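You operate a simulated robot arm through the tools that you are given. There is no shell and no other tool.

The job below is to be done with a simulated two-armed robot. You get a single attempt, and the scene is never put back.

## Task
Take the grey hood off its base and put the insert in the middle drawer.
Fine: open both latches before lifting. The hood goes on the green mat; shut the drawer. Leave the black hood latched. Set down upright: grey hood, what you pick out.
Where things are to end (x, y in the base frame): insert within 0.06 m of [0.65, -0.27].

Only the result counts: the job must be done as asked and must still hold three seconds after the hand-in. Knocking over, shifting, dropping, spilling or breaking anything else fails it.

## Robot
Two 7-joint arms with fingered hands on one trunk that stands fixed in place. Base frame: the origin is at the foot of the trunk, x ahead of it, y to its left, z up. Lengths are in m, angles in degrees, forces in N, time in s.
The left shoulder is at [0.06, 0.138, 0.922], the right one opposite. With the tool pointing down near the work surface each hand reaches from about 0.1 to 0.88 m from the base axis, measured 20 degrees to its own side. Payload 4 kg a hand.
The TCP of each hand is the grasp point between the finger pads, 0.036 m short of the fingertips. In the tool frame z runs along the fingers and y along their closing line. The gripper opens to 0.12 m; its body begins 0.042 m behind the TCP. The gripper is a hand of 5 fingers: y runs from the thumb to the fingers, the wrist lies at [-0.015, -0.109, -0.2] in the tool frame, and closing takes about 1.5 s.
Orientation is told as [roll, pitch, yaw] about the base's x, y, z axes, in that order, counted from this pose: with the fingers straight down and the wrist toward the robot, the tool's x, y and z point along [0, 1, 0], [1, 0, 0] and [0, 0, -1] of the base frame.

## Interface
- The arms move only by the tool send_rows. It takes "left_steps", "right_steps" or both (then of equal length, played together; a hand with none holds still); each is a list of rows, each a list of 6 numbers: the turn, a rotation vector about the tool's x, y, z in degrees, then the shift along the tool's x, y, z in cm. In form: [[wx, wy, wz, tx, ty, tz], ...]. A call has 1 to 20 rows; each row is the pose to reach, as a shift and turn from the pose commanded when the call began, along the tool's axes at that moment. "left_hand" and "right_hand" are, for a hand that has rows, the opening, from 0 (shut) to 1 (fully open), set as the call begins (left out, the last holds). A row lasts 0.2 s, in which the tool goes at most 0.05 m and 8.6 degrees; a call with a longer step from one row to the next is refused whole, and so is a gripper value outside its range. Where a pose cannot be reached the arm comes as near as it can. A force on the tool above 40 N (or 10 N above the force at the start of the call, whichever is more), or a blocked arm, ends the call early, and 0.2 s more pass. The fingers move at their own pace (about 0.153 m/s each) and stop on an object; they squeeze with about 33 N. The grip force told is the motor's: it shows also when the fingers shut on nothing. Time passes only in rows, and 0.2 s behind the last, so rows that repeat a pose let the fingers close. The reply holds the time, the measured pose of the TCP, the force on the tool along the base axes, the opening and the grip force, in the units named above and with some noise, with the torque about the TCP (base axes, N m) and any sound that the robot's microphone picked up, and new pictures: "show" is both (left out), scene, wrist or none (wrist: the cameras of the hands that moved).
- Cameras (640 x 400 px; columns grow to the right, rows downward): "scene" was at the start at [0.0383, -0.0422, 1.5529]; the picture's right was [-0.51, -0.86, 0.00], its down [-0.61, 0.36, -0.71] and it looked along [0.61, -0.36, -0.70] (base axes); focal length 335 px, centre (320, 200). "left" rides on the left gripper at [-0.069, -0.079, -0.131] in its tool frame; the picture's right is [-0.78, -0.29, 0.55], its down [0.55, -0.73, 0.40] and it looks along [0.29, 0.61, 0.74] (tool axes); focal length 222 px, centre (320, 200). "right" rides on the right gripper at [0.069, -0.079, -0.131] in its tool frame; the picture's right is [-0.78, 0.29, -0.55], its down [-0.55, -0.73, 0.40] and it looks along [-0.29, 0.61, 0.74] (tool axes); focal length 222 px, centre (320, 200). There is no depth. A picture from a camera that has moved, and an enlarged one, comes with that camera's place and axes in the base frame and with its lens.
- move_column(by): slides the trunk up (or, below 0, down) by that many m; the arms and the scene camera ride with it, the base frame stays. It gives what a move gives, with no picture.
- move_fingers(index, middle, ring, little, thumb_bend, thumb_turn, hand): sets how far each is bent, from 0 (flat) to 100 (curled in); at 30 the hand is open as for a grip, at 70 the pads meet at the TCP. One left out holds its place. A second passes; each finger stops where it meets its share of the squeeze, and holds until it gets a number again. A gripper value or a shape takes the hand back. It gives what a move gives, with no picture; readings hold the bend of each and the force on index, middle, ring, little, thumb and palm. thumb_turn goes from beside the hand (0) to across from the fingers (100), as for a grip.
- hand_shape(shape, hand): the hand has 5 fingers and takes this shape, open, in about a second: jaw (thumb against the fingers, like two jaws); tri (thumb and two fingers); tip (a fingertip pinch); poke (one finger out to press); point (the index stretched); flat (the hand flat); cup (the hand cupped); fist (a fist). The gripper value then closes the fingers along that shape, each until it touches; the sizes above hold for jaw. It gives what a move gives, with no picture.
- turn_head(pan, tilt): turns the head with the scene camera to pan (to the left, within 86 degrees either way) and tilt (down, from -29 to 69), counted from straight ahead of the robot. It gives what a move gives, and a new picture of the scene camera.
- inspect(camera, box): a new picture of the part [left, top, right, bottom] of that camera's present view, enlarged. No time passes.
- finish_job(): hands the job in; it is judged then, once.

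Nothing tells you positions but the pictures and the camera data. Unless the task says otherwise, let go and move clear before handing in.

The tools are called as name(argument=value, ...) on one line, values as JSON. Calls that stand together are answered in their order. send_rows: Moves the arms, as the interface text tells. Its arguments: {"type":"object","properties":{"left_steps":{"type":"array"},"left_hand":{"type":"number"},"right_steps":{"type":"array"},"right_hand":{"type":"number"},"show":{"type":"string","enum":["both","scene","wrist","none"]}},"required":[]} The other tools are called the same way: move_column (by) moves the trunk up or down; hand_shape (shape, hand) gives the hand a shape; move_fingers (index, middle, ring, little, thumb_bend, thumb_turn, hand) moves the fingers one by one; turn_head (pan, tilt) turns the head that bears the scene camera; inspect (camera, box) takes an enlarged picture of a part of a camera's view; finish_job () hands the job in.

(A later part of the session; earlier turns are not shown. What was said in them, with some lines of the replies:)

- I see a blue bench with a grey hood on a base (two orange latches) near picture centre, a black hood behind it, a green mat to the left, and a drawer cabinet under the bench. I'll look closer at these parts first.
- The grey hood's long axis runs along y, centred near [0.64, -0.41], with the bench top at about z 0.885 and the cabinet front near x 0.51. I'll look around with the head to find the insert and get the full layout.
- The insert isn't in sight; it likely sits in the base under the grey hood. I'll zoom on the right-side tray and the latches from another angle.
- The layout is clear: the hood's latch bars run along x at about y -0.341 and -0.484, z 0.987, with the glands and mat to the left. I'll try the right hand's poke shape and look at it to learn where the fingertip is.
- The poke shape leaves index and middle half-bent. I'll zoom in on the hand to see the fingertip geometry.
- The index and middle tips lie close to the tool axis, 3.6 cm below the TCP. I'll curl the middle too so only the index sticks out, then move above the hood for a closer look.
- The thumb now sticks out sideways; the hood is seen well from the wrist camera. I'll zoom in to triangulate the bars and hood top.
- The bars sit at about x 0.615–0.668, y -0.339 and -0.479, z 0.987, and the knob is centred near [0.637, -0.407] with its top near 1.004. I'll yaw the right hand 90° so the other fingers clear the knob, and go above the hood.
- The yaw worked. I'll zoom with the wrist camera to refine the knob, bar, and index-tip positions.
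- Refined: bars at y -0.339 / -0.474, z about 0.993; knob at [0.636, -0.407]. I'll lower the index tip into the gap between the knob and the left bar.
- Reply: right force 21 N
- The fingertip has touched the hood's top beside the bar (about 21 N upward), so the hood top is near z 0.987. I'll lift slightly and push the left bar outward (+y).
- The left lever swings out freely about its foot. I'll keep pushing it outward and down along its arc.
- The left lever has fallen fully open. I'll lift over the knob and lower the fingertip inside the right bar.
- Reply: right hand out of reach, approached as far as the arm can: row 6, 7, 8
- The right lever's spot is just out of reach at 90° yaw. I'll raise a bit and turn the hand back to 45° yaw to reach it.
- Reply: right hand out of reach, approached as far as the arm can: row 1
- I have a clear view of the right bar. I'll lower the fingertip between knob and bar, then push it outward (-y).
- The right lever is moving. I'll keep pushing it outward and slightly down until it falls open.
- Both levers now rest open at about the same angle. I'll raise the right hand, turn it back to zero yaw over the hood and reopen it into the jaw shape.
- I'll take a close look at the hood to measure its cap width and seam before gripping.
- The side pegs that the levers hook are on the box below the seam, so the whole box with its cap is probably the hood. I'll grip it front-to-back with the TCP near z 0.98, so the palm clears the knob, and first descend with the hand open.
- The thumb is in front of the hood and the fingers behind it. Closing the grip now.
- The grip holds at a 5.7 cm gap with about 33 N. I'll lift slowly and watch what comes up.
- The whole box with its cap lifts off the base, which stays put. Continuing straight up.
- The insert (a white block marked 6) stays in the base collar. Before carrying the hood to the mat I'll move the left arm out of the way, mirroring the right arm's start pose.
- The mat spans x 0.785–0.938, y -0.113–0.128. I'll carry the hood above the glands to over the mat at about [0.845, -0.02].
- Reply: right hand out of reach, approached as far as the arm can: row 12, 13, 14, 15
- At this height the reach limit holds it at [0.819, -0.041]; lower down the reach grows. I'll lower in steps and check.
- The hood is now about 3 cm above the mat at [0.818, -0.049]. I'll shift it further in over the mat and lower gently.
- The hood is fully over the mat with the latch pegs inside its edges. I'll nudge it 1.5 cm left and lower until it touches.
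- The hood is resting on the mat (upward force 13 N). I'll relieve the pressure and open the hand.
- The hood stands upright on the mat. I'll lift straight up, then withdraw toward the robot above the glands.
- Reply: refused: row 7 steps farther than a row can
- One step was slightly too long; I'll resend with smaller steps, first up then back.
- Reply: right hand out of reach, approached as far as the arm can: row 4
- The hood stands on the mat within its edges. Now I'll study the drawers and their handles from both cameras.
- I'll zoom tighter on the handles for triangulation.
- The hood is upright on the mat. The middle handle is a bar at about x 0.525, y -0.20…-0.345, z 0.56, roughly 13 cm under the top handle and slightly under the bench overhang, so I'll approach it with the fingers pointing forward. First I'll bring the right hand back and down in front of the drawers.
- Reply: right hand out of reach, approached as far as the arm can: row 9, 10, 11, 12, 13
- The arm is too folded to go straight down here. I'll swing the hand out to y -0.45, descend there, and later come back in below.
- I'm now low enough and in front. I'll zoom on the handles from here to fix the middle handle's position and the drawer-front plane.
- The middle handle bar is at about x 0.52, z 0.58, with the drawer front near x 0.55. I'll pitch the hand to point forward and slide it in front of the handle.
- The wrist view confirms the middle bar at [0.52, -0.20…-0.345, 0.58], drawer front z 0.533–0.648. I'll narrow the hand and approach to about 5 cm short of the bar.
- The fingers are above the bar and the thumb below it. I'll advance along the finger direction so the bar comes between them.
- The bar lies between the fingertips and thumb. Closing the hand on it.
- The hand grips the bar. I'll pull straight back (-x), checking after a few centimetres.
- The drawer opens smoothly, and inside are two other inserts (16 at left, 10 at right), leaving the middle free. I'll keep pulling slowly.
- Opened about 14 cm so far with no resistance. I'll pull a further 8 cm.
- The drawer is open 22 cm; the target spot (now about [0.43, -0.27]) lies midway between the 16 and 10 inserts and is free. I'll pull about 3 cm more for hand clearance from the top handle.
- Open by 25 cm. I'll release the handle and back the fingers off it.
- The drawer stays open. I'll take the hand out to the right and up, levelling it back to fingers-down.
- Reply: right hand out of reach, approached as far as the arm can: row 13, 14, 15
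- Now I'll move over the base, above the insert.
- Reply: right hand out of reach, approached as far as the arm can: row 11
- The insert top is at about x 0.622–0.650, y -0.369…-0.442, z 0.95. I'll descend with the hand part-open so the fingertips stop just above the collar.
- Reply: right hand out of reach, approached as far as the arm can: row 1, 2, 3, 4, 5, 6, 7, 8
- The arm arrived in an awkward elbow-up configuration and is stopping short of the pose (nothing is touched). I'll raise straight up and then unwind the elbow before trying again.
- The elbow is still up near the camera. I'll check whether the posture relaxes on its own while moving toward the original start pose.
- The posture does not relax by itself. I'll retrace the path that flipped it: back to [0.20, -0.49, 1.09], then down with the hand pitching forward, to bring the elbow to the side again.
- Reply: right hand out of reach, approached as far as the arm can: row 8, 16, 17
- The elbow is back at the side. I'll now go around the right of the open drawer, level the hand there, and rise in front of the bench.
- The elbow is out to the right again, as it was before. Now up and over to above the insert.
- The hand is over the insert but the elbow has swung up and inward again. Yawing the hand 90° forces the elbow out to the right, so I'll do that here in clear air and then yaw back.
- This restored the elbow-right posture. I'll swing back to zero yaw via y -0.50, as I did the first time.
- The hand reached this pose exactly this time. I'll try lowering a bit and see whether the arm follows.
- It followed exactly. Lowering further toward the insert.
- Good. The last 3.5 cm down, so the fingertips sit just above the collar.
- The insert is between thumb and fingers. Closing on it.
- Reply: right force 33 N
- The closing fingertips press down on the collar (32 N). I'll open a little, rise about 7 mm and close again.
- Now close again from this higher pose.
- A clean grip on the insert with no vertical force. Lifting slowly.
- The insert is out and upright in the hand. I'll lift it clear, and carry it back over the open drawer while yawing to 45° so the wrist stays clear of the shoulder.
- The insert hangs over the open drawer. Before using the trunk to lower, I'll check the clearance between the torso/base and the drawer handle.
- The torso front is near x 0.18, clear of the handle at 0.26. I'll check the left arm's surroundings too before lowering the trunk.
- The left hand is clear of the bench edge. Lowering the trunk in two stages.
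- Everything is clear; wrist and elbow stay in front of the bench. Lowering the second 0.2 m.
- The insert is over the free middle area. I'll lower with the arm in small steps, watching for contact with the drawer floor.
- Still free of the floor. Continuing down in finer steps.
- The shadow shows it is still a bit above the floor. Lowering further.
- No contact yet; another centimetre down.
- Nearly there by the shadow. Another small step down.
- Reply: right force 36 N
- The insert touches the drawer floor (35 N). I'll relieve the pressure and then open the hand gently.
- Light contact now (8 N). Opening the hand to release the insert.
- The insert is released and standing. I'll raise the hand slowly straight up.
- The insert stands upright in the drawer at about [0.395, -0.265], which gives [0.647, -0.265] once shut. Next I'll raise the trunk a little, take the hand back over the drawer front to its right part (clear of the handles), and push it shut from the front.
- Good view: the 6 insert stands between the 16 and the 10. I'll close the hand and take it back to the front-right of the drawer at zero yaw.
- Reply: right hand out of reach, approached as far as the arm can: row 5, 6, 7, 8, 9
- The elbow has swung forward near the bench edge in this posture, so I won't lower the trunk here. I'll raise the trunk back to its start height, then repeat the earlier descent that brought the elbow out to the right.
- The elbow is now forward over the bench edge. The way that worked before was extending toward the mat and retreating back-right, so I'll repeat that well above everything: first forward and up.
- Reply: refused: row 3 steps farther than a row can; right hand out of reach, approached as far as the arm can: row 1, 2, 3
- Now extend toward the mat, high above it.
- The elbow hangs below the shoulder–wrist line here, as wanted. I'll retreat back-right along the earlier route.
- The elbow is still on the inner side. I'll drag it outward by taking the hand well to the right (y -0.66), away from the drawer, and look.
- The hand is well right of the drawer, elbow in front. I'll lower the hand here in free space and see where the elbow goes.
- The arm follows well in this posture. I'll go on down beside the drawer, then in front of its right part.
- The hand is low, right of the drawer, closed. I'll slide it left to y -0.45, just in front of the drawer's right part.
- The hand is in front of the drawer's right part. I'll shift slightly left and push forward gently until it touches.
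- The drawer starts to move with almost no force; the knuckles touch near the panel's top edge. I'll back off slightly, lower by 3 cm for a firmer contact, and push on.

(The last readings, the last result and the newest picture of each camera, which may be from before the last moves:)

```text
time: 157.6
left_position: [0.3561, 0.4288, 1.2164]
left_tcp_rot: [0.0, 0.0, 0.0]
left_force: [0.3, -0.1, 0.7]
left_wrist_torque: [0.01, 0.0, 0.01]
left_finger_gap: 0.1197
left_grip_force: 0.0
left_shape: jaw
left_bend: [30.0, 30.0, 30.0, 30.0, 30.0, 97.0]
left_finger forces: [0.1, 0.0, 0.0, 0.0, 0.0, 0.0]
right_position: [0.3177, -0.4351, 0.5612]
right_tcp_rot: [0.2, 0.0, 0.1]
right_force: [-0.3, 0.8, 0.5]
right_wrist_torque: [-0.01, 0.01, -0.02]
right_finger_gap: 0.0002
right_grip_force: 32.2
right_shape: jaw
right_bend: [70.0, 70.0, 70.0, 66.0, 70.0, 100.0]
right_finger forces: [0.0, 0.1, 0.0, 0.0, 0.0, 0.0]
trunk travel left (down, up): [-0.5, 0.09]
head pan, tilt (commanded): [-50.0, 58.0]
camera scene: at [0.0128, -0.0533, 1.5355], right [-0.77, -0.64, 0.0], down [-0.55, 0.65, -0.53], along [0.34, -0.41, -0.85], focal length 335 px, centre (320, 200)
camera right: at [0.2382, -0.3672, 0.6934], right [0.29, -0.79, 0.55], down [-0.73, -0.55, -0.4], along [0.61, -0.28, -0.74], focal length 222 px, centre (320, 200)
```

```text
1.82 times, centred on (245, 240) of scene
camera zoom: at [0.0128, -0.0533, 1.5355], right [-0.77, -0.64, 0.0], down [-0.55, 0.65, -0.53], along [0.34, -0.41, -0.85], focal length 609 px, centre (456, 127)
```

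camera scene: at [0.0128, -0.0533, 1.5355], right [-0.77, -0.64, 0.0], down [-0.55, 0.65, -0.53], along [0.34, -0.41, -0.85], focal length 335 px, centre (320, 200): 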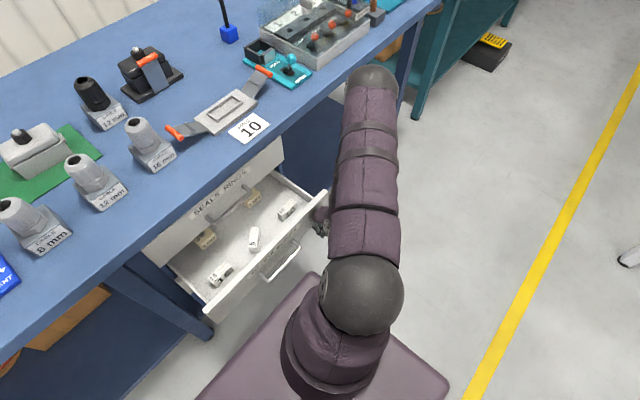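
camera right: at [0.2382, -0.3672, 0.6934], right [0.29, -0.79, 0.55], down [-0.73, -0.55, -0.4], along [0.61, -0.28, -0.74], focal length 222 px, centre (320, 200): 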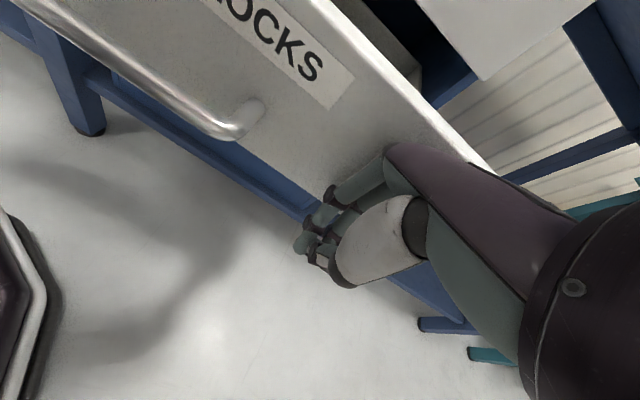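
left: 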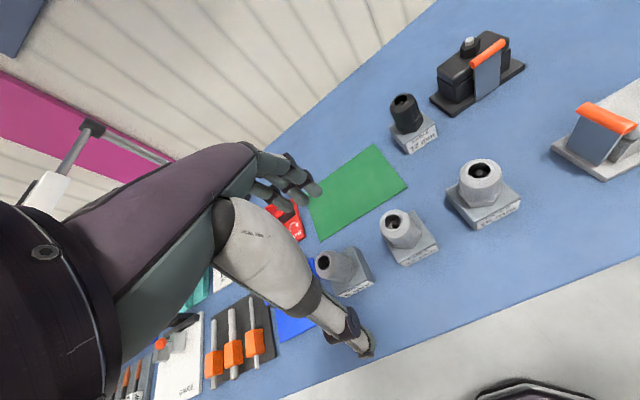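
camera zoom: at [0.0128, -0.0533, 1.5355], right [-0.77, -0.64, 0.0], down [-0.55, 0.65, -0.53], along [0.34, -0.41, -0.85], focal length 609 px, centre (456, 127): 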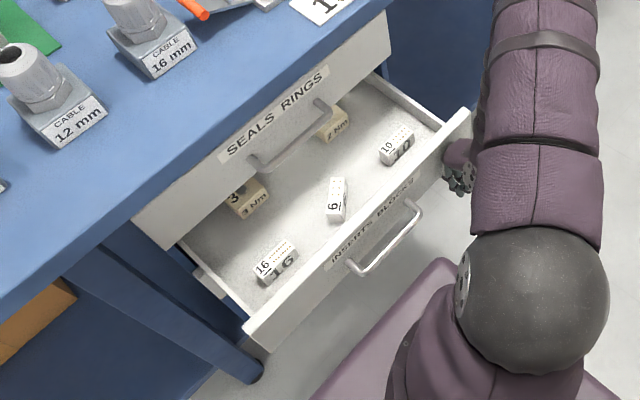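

The drawer slides in smoothly and the insert stays upright. Continuing the push.

send_rows(right_steps=[[0, 0, 0, 0, 1, 0], [0, 0, 0, 0, 2, 0], [0, 0, 0, 0, 3, 0], [0, 0, 0, 0, 4, 0], [0, 0, 0, 0, 5, 0], [0, 0, 0, 0, 6, 0], [0, 0, 0, 0, 7, 0], [0, 0, 0, 0, 8, 0]], show="both")

inspect(camera="scene", box=[130, 130, 360, 350])

```text
time: 159.4
left_position: [0.3568, 0.4295, 1.2158]
left_tcp_rot: [0.0, 0.0, 0.0]
left_force: [-0.1, 0.0, -0.6]
left_wrist_torque: [0.01, -0.02, 0.0]
left_finger_gap: 0.1198
left_grip_force: 0.2
left_shape: jaw
left_bend: [30.0, 30.0, 30.0, 30.0, 30.0, 97.0]
left_finger forces: [0.0, 0.0, 0.0, 0.0, 0.1, 0.0]
right_position: [0.3972, -0.4351, 0.5617]
right_tcp_rot: [0.0, -0.1, 0.1]
right_force: [-0.6, 0.7, 0.2]
right_wrist_torque: [0.01, 0.01, 0.0]
right_finger_gap: 0.0
right_grip_force: 33.3
right_shape: jaw
right_bend: [70.0, 70.0, 70.0, 66.0, 70.0, 100.0]
right_finger forces: [0.1, 0.0, 0.0, 0.0, 0.0, 0.0]
trunk travel left (down, up): [-0.5, 0.09]
head pan, tilt (commanded): [-50.0, 58.0]
camera scene: at [0.0128, -0.0533, 1.5355], right [-0.77, -0.64, 0.0], down [-0.55, 0.65, -0.53], along [0.34, -0.41, -0.85], focal length 335 px, centre (320, 200)
camera right: at [0.3175, -0.3671, 0.693], right [0.29, -0.79, 0.55], down [-0.73, -0.55, -0.4], along [0.61, -0.28, -0.74], focal length 222 px, centre (320, 200)
```

scene: 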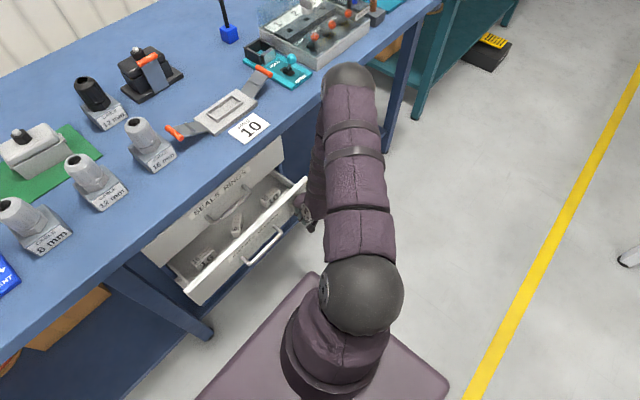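
right: 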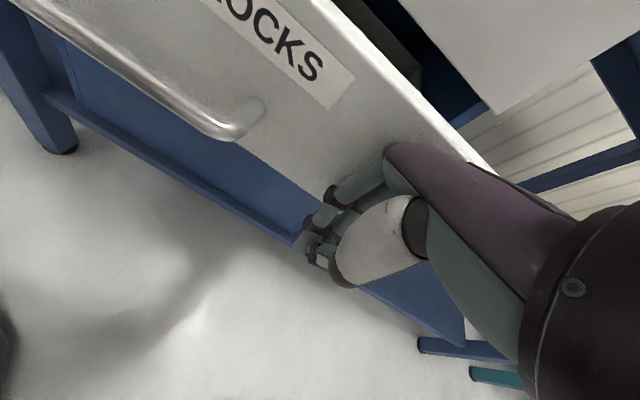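

```text
1.82 times, centred on (245, 240) of scene
camera zoom: at [0.0128, -0.0533, 1.5355], right [-0.77, -0.64, 0.0], down [-0.55, 0.65, -0.53], along [0.34, -0.41, -0.85], focal length 609 px, centre (456, 127)
```

zoom: 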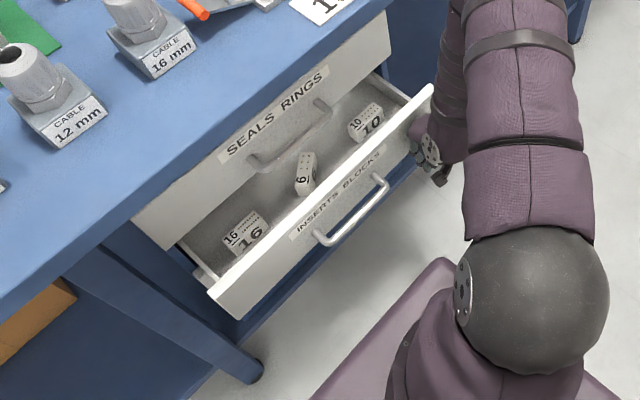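

About 10 cm remain. I'll push 6 cm more, then finish slowly.

send_rows(right_steps=[[0, 0, 0, 0, 1, 0], [0, 0, 0, 0, 2, 0], [0, 0, 0, 0, 3, 0], [0, 0, 0, 0, 4, 0], [0, 0, 0, 0, 5, 0], [0, 0, 0, 0, 6, 0]], show="both")

inspect(camera="scene", box=[130, 130, 360, 350])

```text
time: 160.8
left_position: [0.3551, 0.4284, 1.2154]
left_tcp_rot: [0.0, -0.1, 0.0]
left_force: [-0.6, -0.2, -0.3]
left_wrist_torque: [0.0, -0.04, 0.01]
left_finger_gap: 0.12
left_grip_force: 0.0
left_shape: jaw
left_bend: [30.0, 30.0, 30.0, 30.0, 30.0, 97.0]
left_finger forces: [0.1, 0.0, 0.0, 0.0, 0.1, 0.1]
right_position: [0.4573, -0.4347, 0.5608]
right_tcp_rot: [0.1, -0.1, 0.0]
right_force: [0.7, 0.9, 0.1]
right_wrist_torque: [0.02, -0.03, -0.02]
right_finger_gap: 0.0
right_grip_force: 33.3
right_shape: jaw
right_bend: [70.0, 70.0, 70.0, 66.0, 70.0, 100.0]
right_finger forces: [0.0, 0.0, 0.0, 0.0, 0.0, 0.0]
trunk travel left (down, up): [-0.5, 0.09]
head pan, tilt (commanded): [-50.0, 58.0]
camera scene: at [0.0128, -0.0533, 1.5355], right [-0.77, -0.64, 0.0], down [-0.55, 0.65, -0.53], along [0.34, -0.41, -0.85], focal length 335 px, centre (320, 200)
camera right: at [0.3775, -0.3671, 0.6933], right [0.29, -0.79, 0.55], down [-0.73, -0.55, -0.4], along [0.61, -0.29, -0.74], focal length 222 px, centre (320, 200)
```

scene: 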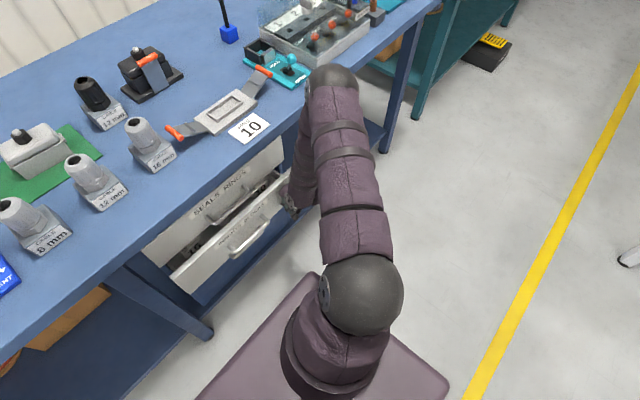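
right: 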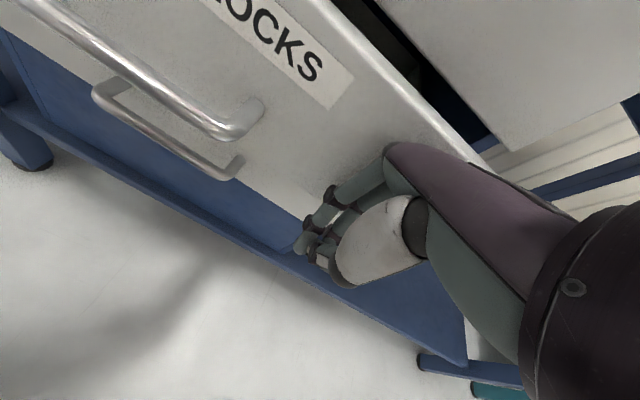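

```text
1.82 times, centred on (245, 240) of scene
camera zoom: at [0.0128, -0.0533, 1.5355], right [-0.77, -0.64, 0.0], down [-0.55, 0.65, -0.53], along [0.34, -0.41, -0.85], focal length 609 px, centre (456, 127)
```

zoom: 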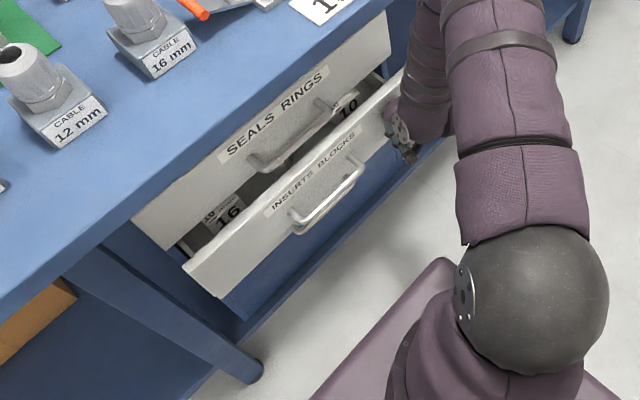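

About 4–5 cm left. Pushing slowly until the drawer meets its stop.

send_rows(right_steps=[[0, 0, 0, 0, 0.8, 0], [0, 0, 0, 0, 1.6, 0], [0, 0, 0, 0, 2.4, 0], [0, 0, 0, 0, 3.0, 0], [0, 0, 0, 0, 3.5, 0]], show="both")

inspect(camera="scene", box=[130, 130, 360, 350])

```text
time: 162.0
left_position: [0.3559, 0.4292, 1.2154]
left_tcp_rot: [0.1, 0.0, 0.0]
left_force: [0.6, 1.1, -0.3]
left_wrist_torque: [0.02, 0.01, 0.0]
left_finger_gap: 0.1199
left_grip_force: 0.1
left_shape: jaw
left_bend: [30.0, 30.0, 30.0, 30.0, 30.0, 97.0]
left_finger forces: [0.1, 0.0, 0.0, 0.0, 0.0, 0.0]
right_position: [0.4922, -0.4352, 0.5602]
right_tcp_rot: [0.1, 0.0, 0.1]
right_force: [-1.3, -0.5, 0.0]
right_wrist_torque: [-0.02, 0.02, -0.07]
right_finger_gap: 0.0002
right_grip_force: 33.1
right_shape: jaw
right_bend: [70.0, 70.0, 70.0, 66.0, 70.0, 100.0]
right_finger forces: [0.0, 0.6, 0.0, 0.1, 0.1, 0.1]
trunk travel left (down, up): [-0.5, 0.09]
head pan, tilt (commanded): [-50.0, 58.0]
camera scene: at [0.0127, -0.0533, 1.5355], right [-0.77, -0.64, 0.0], down [-0.55, 0.65, -0.53], along [0.34, -0.41, -0.85], focal length 335 px, centre (320, 200)
camera right: at [0.4132, -0.3664, 0.6928], right [0.29, -0.79, 0.55], down [-0.73, -0.55, -0.4], along [0.61, -0.28, -0.74], focal length 222 px, centre (320, 200)
```

scene: 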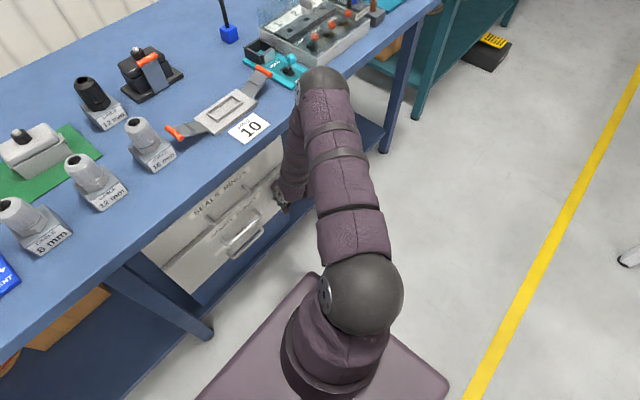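
right: 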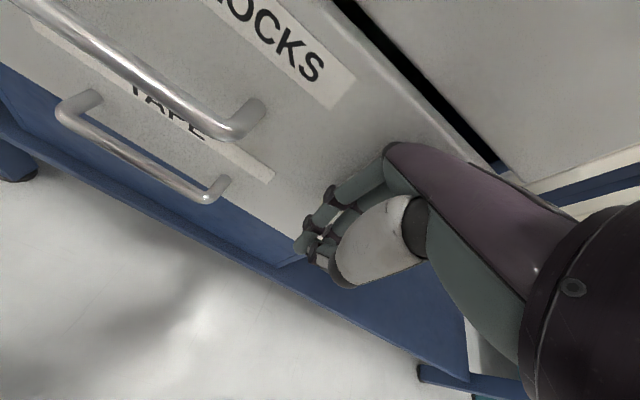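

```text
1.82 times, centred on (245, 240) of scene
camera zoom: at [0.0127, -0.0533, 1.5355], right [-0.77, -0.64, 0.0], down [-0.55, 0.65, -0.53], along [0.34, -0.41, -0.85], focal length 609 px, centre (456, 127)
```

zoom: 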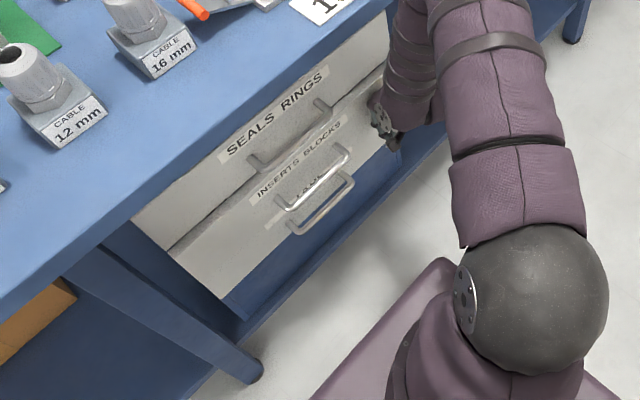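

Nearly shut; a small gap is left. Pushing on in 3 mm steps.

send_rows(right_steps=[[0, 0, 0, 0, 0.4, 0], [0, 0, 0, 0, 0.8, 0], [0, 0, 0, 0, 1.1, 0], [0, 0, 0, 0, 1.4, 0], [0, 0, 0, 0, 1.7, 0]], show="both")

inspect(camera="scene", box=[130, 130, 360, 350])

inspect(camera="right", box=[180, 0, 560, 260])

```text
time: 163.2
left_position: [0.3562, 0.4285, 1.2153]
left_tcp_rot: [0.0, 0.0, 0.0]
left_force: [-0.3, 1.4, -0.1]
left_wrist_torque: [0.01, 0.01, -0.01]
left_finger_gap: 0.1198
left_grip_force: 0.0
left_shape: jaw
left_bend: [30.0, 30.0, 30.0, 30.0, 30.0, 97.0]
left_finger forces: [0.1, 0.1, 0.0, 0.1, 0.1, 0.1]
right_position: [0.5087, -0.4362, 0.5605]
right_tcp_rot: [0.0, 0.1, 0.0]
right_force: [-3.8, 0.6, 2.0]
right_wrist_torque: [0.0, -0.1, -0.07]
right_finger_gap: 0.0002
right_grip_force: 32.5
right_shape: jaw
right_bend: [70.0, 70.0, 70.0, 66.0, 70.0, 100.0]
right_finger forces: [0.1, 4.6, 0.1, 0.0, 0.1, 0.0]
trunk travel left (down, up): [-0.5, 0.09]
head pan, tilt (commanded): [-50.0, 58.0]
camera scene: at [0.0121, -0.0532, 1.5355], right [-0.77, -0.64, 0.0], down [-0.54, 0.65, -0.53], along [0.34, -0.41, -0.85], focal length 335 px, centre (320, 200)
camera right: at [0.4287, -0.3672, 0.6922], right [0.29, -0.79, 0.55], down [-0.74, -0.55, -0.4], along [0.61, -0.29, -0.74], focal length 222 px, centre (320, 200)
```

scene: 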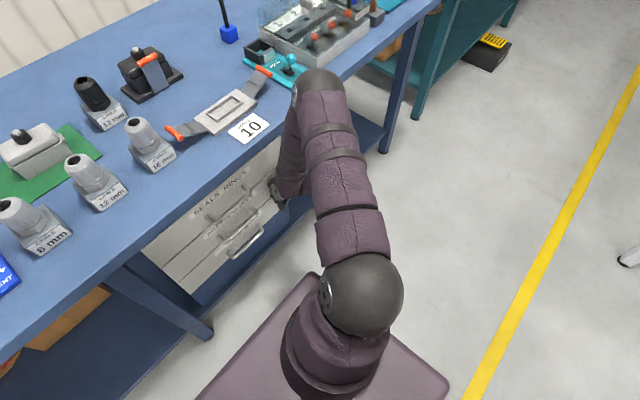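
right: 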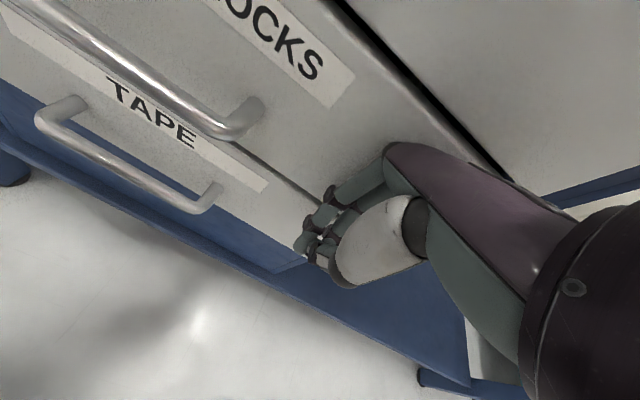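

```text
1.82 times, centred on (245, 240) of scene
camera zoom: at [0.0121, -0.0532, 1.5355], right [-0.77, -0.64, 0.0], down [-0.54, 0.65, -0.53], along [0.34, -0.41, -0.85], focal length 609 px, centre (456, 127)
```

zoom: 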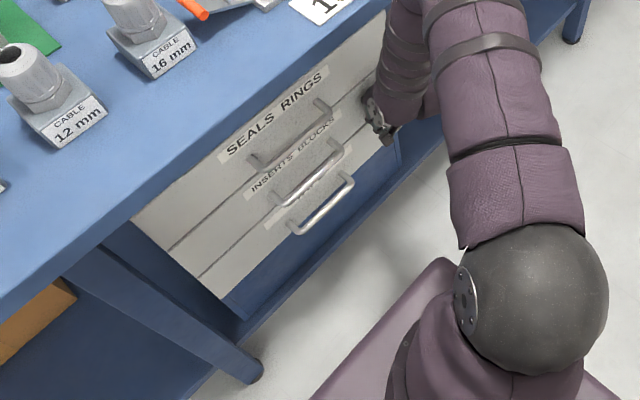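

```text
1.54 times, centred on (370, 130) of right
camera zoom: at [0.4287, -0.3672, 0.6922], right [0.29, -0.79, 0.55], down [-0.74, -0.55, -0.4], along [0.61, -0.29, -0.74], focal length 342 px, centre (243, 308)
```

zoom: 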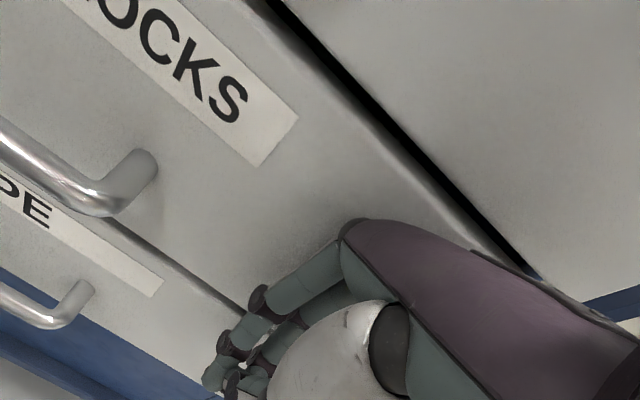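

It looks flush and resistance begins (4 N). I'll press a few millimetres more to be sure it is fully home.

send_rows(right_steps=[[0, 0, 0, 0, 0.2, 0], [0, 0, 0, 0, 0.4, 0], [0, 0, 0, 0, 0.6, 0], [0, 0, 0, 0, 0.8, 0]], show="wrist")

```text
time: 164.2
left_position: [0.3536, 0.4301, 1.2165]
left_tcp_rot: [0.0, 0.0, 0.0]
left_force: [-0.1, 0.2, 0.3]
left_wrist_torque: [-0.02, 0.02, 0.01]
left_finger_gap: 0.1198
left_grip_force: 0.0
left_shape: jaw
left_bend: [30.0, 30.0, 30.0, 30.0, 30.0, 97.0]
left_finger forces: [0.0, 0.0, 0.1, 0.0, 0.0, 0.0]
right_position: [0.5126, -0.4355, 0.5599]
right_tcp_rot: [0.2, 0.2, -0.1]
right_force: [-30.3, 1.3, 8.4]
right_wrist_torque: [-0.14, -1.26, -0.36]
right_finger_gap: 0.0001
right_grip_force: 33.5
right_shape: jaw
right_bend: [70.0, 70.0, 70.0, 66.0, 70.0, 100.0]
right_finger forces: [0.0, 31.1, 0.1, 0.0, 0.1, 0.0]
trunk travel left (down, up): [-0.5, 0.09]
head pan, tilt (commanded): [-50.0, 58.0]
camera right: at [0.4335, -0.3671, 0.6926], right [0.29, -0.79, 0.54], down [-0.74, -0.55, -0.4], along [0.61, -0.29, -0.74], focal length 222 px, centre (320, 200)
```

right: 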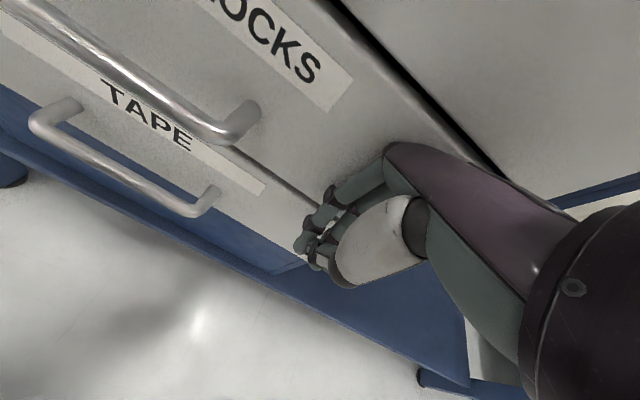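

A firm 30 N stop: the drawer is shut. I'll back the hand straight away and then out to the right.

send_rows(right_steps=[[0, 0, 0, 0, -1, 0], [0, 0, 0, 0, -3, 0], [0, 0, 0, 0, -6, 0], [0, 0, 0, 0, -10, 0], [0, 0, 0, 0, -14, 0], [0, 0, 0, 0, -18, 0], [0, 0, 0, -4, -20, 0], [0, 0, 0, -8, -22, 0], [0, 0, 0, -12, -24, 0], [0, 0, 0, -16, -25, 0], [0, 0, 0, -20, -26, -2], [0, 0, 0, -20, -26, -6], [0, 0, 0, -20, -25, -10], [0, 0, 0, -20, -24, -14], [0, 0, 0, -20, -23, -18]], show="scene")

turn_head(pan=-30, tilt=50)

```text
time: 167.4
left_position: [0.3547, 0.4298, 1.2156]
left_tcp_rot: [0.0, 0.0, 0.0]
left_force: [-0.4, 0.3, 0.0]
left_wrist_torque: [0.02, 0.01, 0.01]
left_finger_gap: 0.1198
left_grip_force: 0.0
left_shape: jaw
left_bend: [30.0, 30.0, 30.0, 30.0, 30.0, 97.0]
left_finger forces: [0.0, 0.1, 0.0, 0.0, 0.1, 0.0]
right_position: [0.2862, -0.634, 0.7402]
right_tcp_rot: [0.1, 0.0, 0.0]
right_force: [-0.1, -0.2, 0.2]
right_wrist_torque: [0.01, 0.0, 0.04]
right_finger_gap: 0.0001
right_grip_force: 32.5
right_shape: jaw
right_bend: [70.0, 70.0, 70.0, 66.0, 74.0, 100.0]
right_finger forces: [0.0, 0.0, 0.0, 0.0, 0.1, 0.1]
trunk travel left (down, up): [-0.5, 0.09]
head pan, tilt (commanded): [-50.0, 58.0]
camera scene: at [0.0124, -0.0526, 1.5354], right [-0.77, -0.64, 0.0], down [-0.55, 0.65, -0.53], along [0.34, -0.41, -0.85], focal length 335 px, centre (320, 200)
```

scene: 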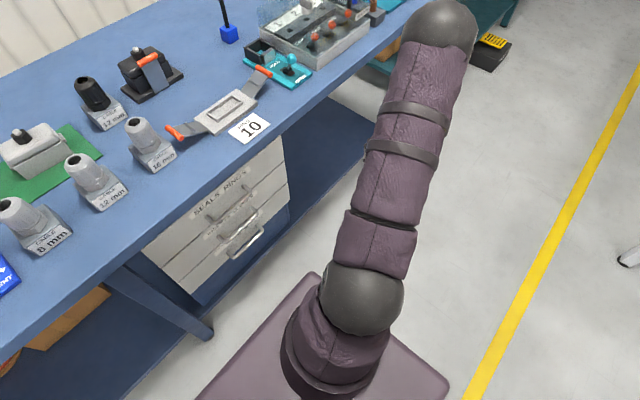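

```text
time: 168.2
left_position: [0.3552, 0.4291, 1.2156]
left_tcp_rot: [0.0, 0.1, 0.0]
left_force: [-0.4, 0.5, 0.4]
left_wrist_torque: [-0.01, 0.01, 0.02]
left_finger_gap: 0.1197
left_grip_force: 0.0
left_shape: jaw
left_bend: [30.0, 30.0, 30.0, 30.0, 30.0, 97.0]
left_finger forces: [0.0, 0.1, 0.0, 0.0, 0.1, 0.0]
right_position: [0.2866, -0.6348, 0.7397]
right_tcp_rot: [0.1, 0.1, 0.1]
right_force: [-1.0, -0.3, 0.7]
right_wrist_torque: [-0.01, -0.01, 0.0]
right_finger_gap: 0.0
right_grip_force: 33.5
right_shape: jaw
right_bend: [70.0, 70.0, 70.0, 66.0, 74.0, 100.0]
right_finger forces: [0.0, 0.0, 0.0, 0.0, 0.0, 0.0]
trunk travel left (down, up): [-0.5, 0.09]
head pan, tilt (commanded): [-30.0, 50.0]
camera scene: at [0.0349, -0.0391, 1.5456], right [-0.5, -0.87, 0.0], down [-0.66, 0.38, -0.64], along [0.56, -0.32, -0.77], focal length 335 px, centre (320, 200)
```

scene: 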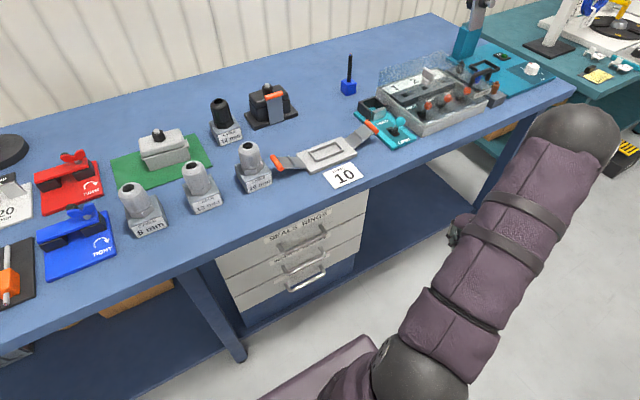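

Both arms are clear and all drawers look flush. I'll zoom for a final check of the drawers, the hood on the mat, the black hood, and the base.

inspect(camera="scene", box=[200, 180, 390, 320])

inspect(camera="scene", box=[100, 80, 300, 230])

inspect(camera="scene", box=[260, 70, 420, 200])

```text
2.86 times, centred on (295, 250) of scene
camera zoom: at [0.0349, -0.0391, 1.5456], right [-0.5, -0.87, 0.0], down [-0.66, 0.38, -0.64], along [0.56, -0.32, -0.77], focal length 957 px, centre (391, 57)
```

zoom: 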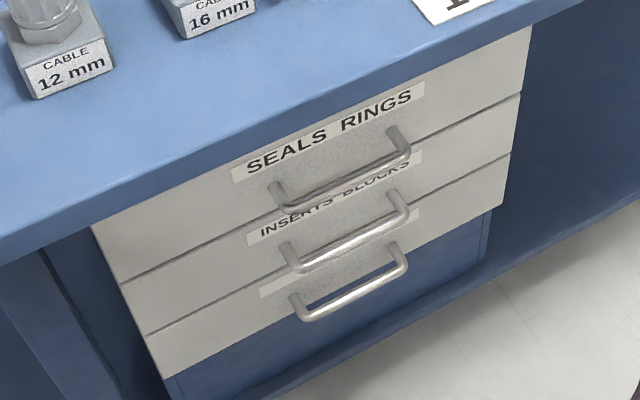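

```text
2.67 times, centred on (200, 155) of scene
camera zoom: at [0.0349, -0.0391, 1.5456], right [-0.5, -0.87, 0.0], down [-0.66, 0.38, -0.64], along [0.56, -0.32, -0.77], focal length 893 px, centre (640, 320)
```

zoom: 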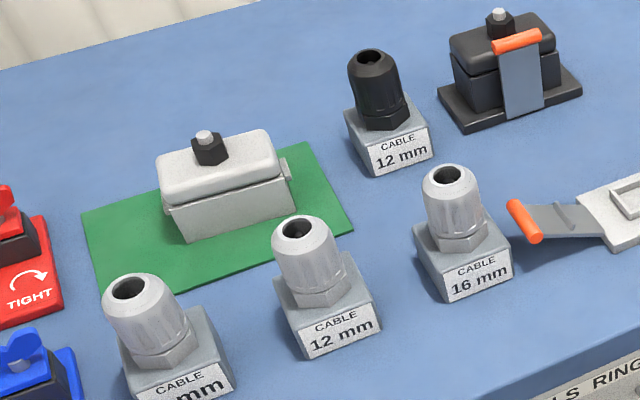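

```text
3.08 times, centred on (340, 135) of scene
camera zoom: at [0.0349, -0.0391, 1.5456], right [-0.5, -0.87, 0.0], down [-0.66, 0.38, -0.64], along [0.56, -0.32, -0.77], focal length 1030 px, centre (258, 400)
```

zoom: 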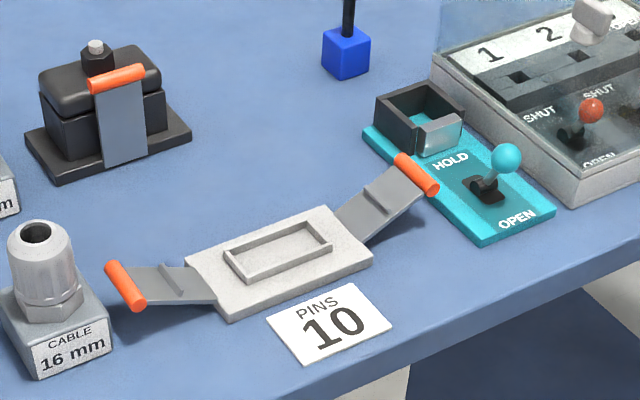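

Everything is as asked. The middle drawer is shut with the insert inside, which I put at about [0.65, -0.27]. The grey hood stands upright on the green mat, both its latches are open, the black hood is still latched, and nothing else has moved. Handing in.

finish_job()

```text
The job is handed in.
```

I took the grey hood off its base and put the insert in the middle drawer, then handed the job in. The judge's result was not shown to me.

- **Hood:** I opened both orange latches first. The hood now stands upright on the green mat, inside its edges.
- **Insert:** The block marked 6 was standing upright when I last saw it, with the drawer partly closed. From the camera views and how far the drawer travelled, I put it at about [0.65, -0.27].
- **Drawer:** I pushed the middle drawer in until it met a firm stop. All three drawers look flush.
- **Everything else:** The black hood is still latched. The final pictures show the bench items upright and in place, and both arms are clear.
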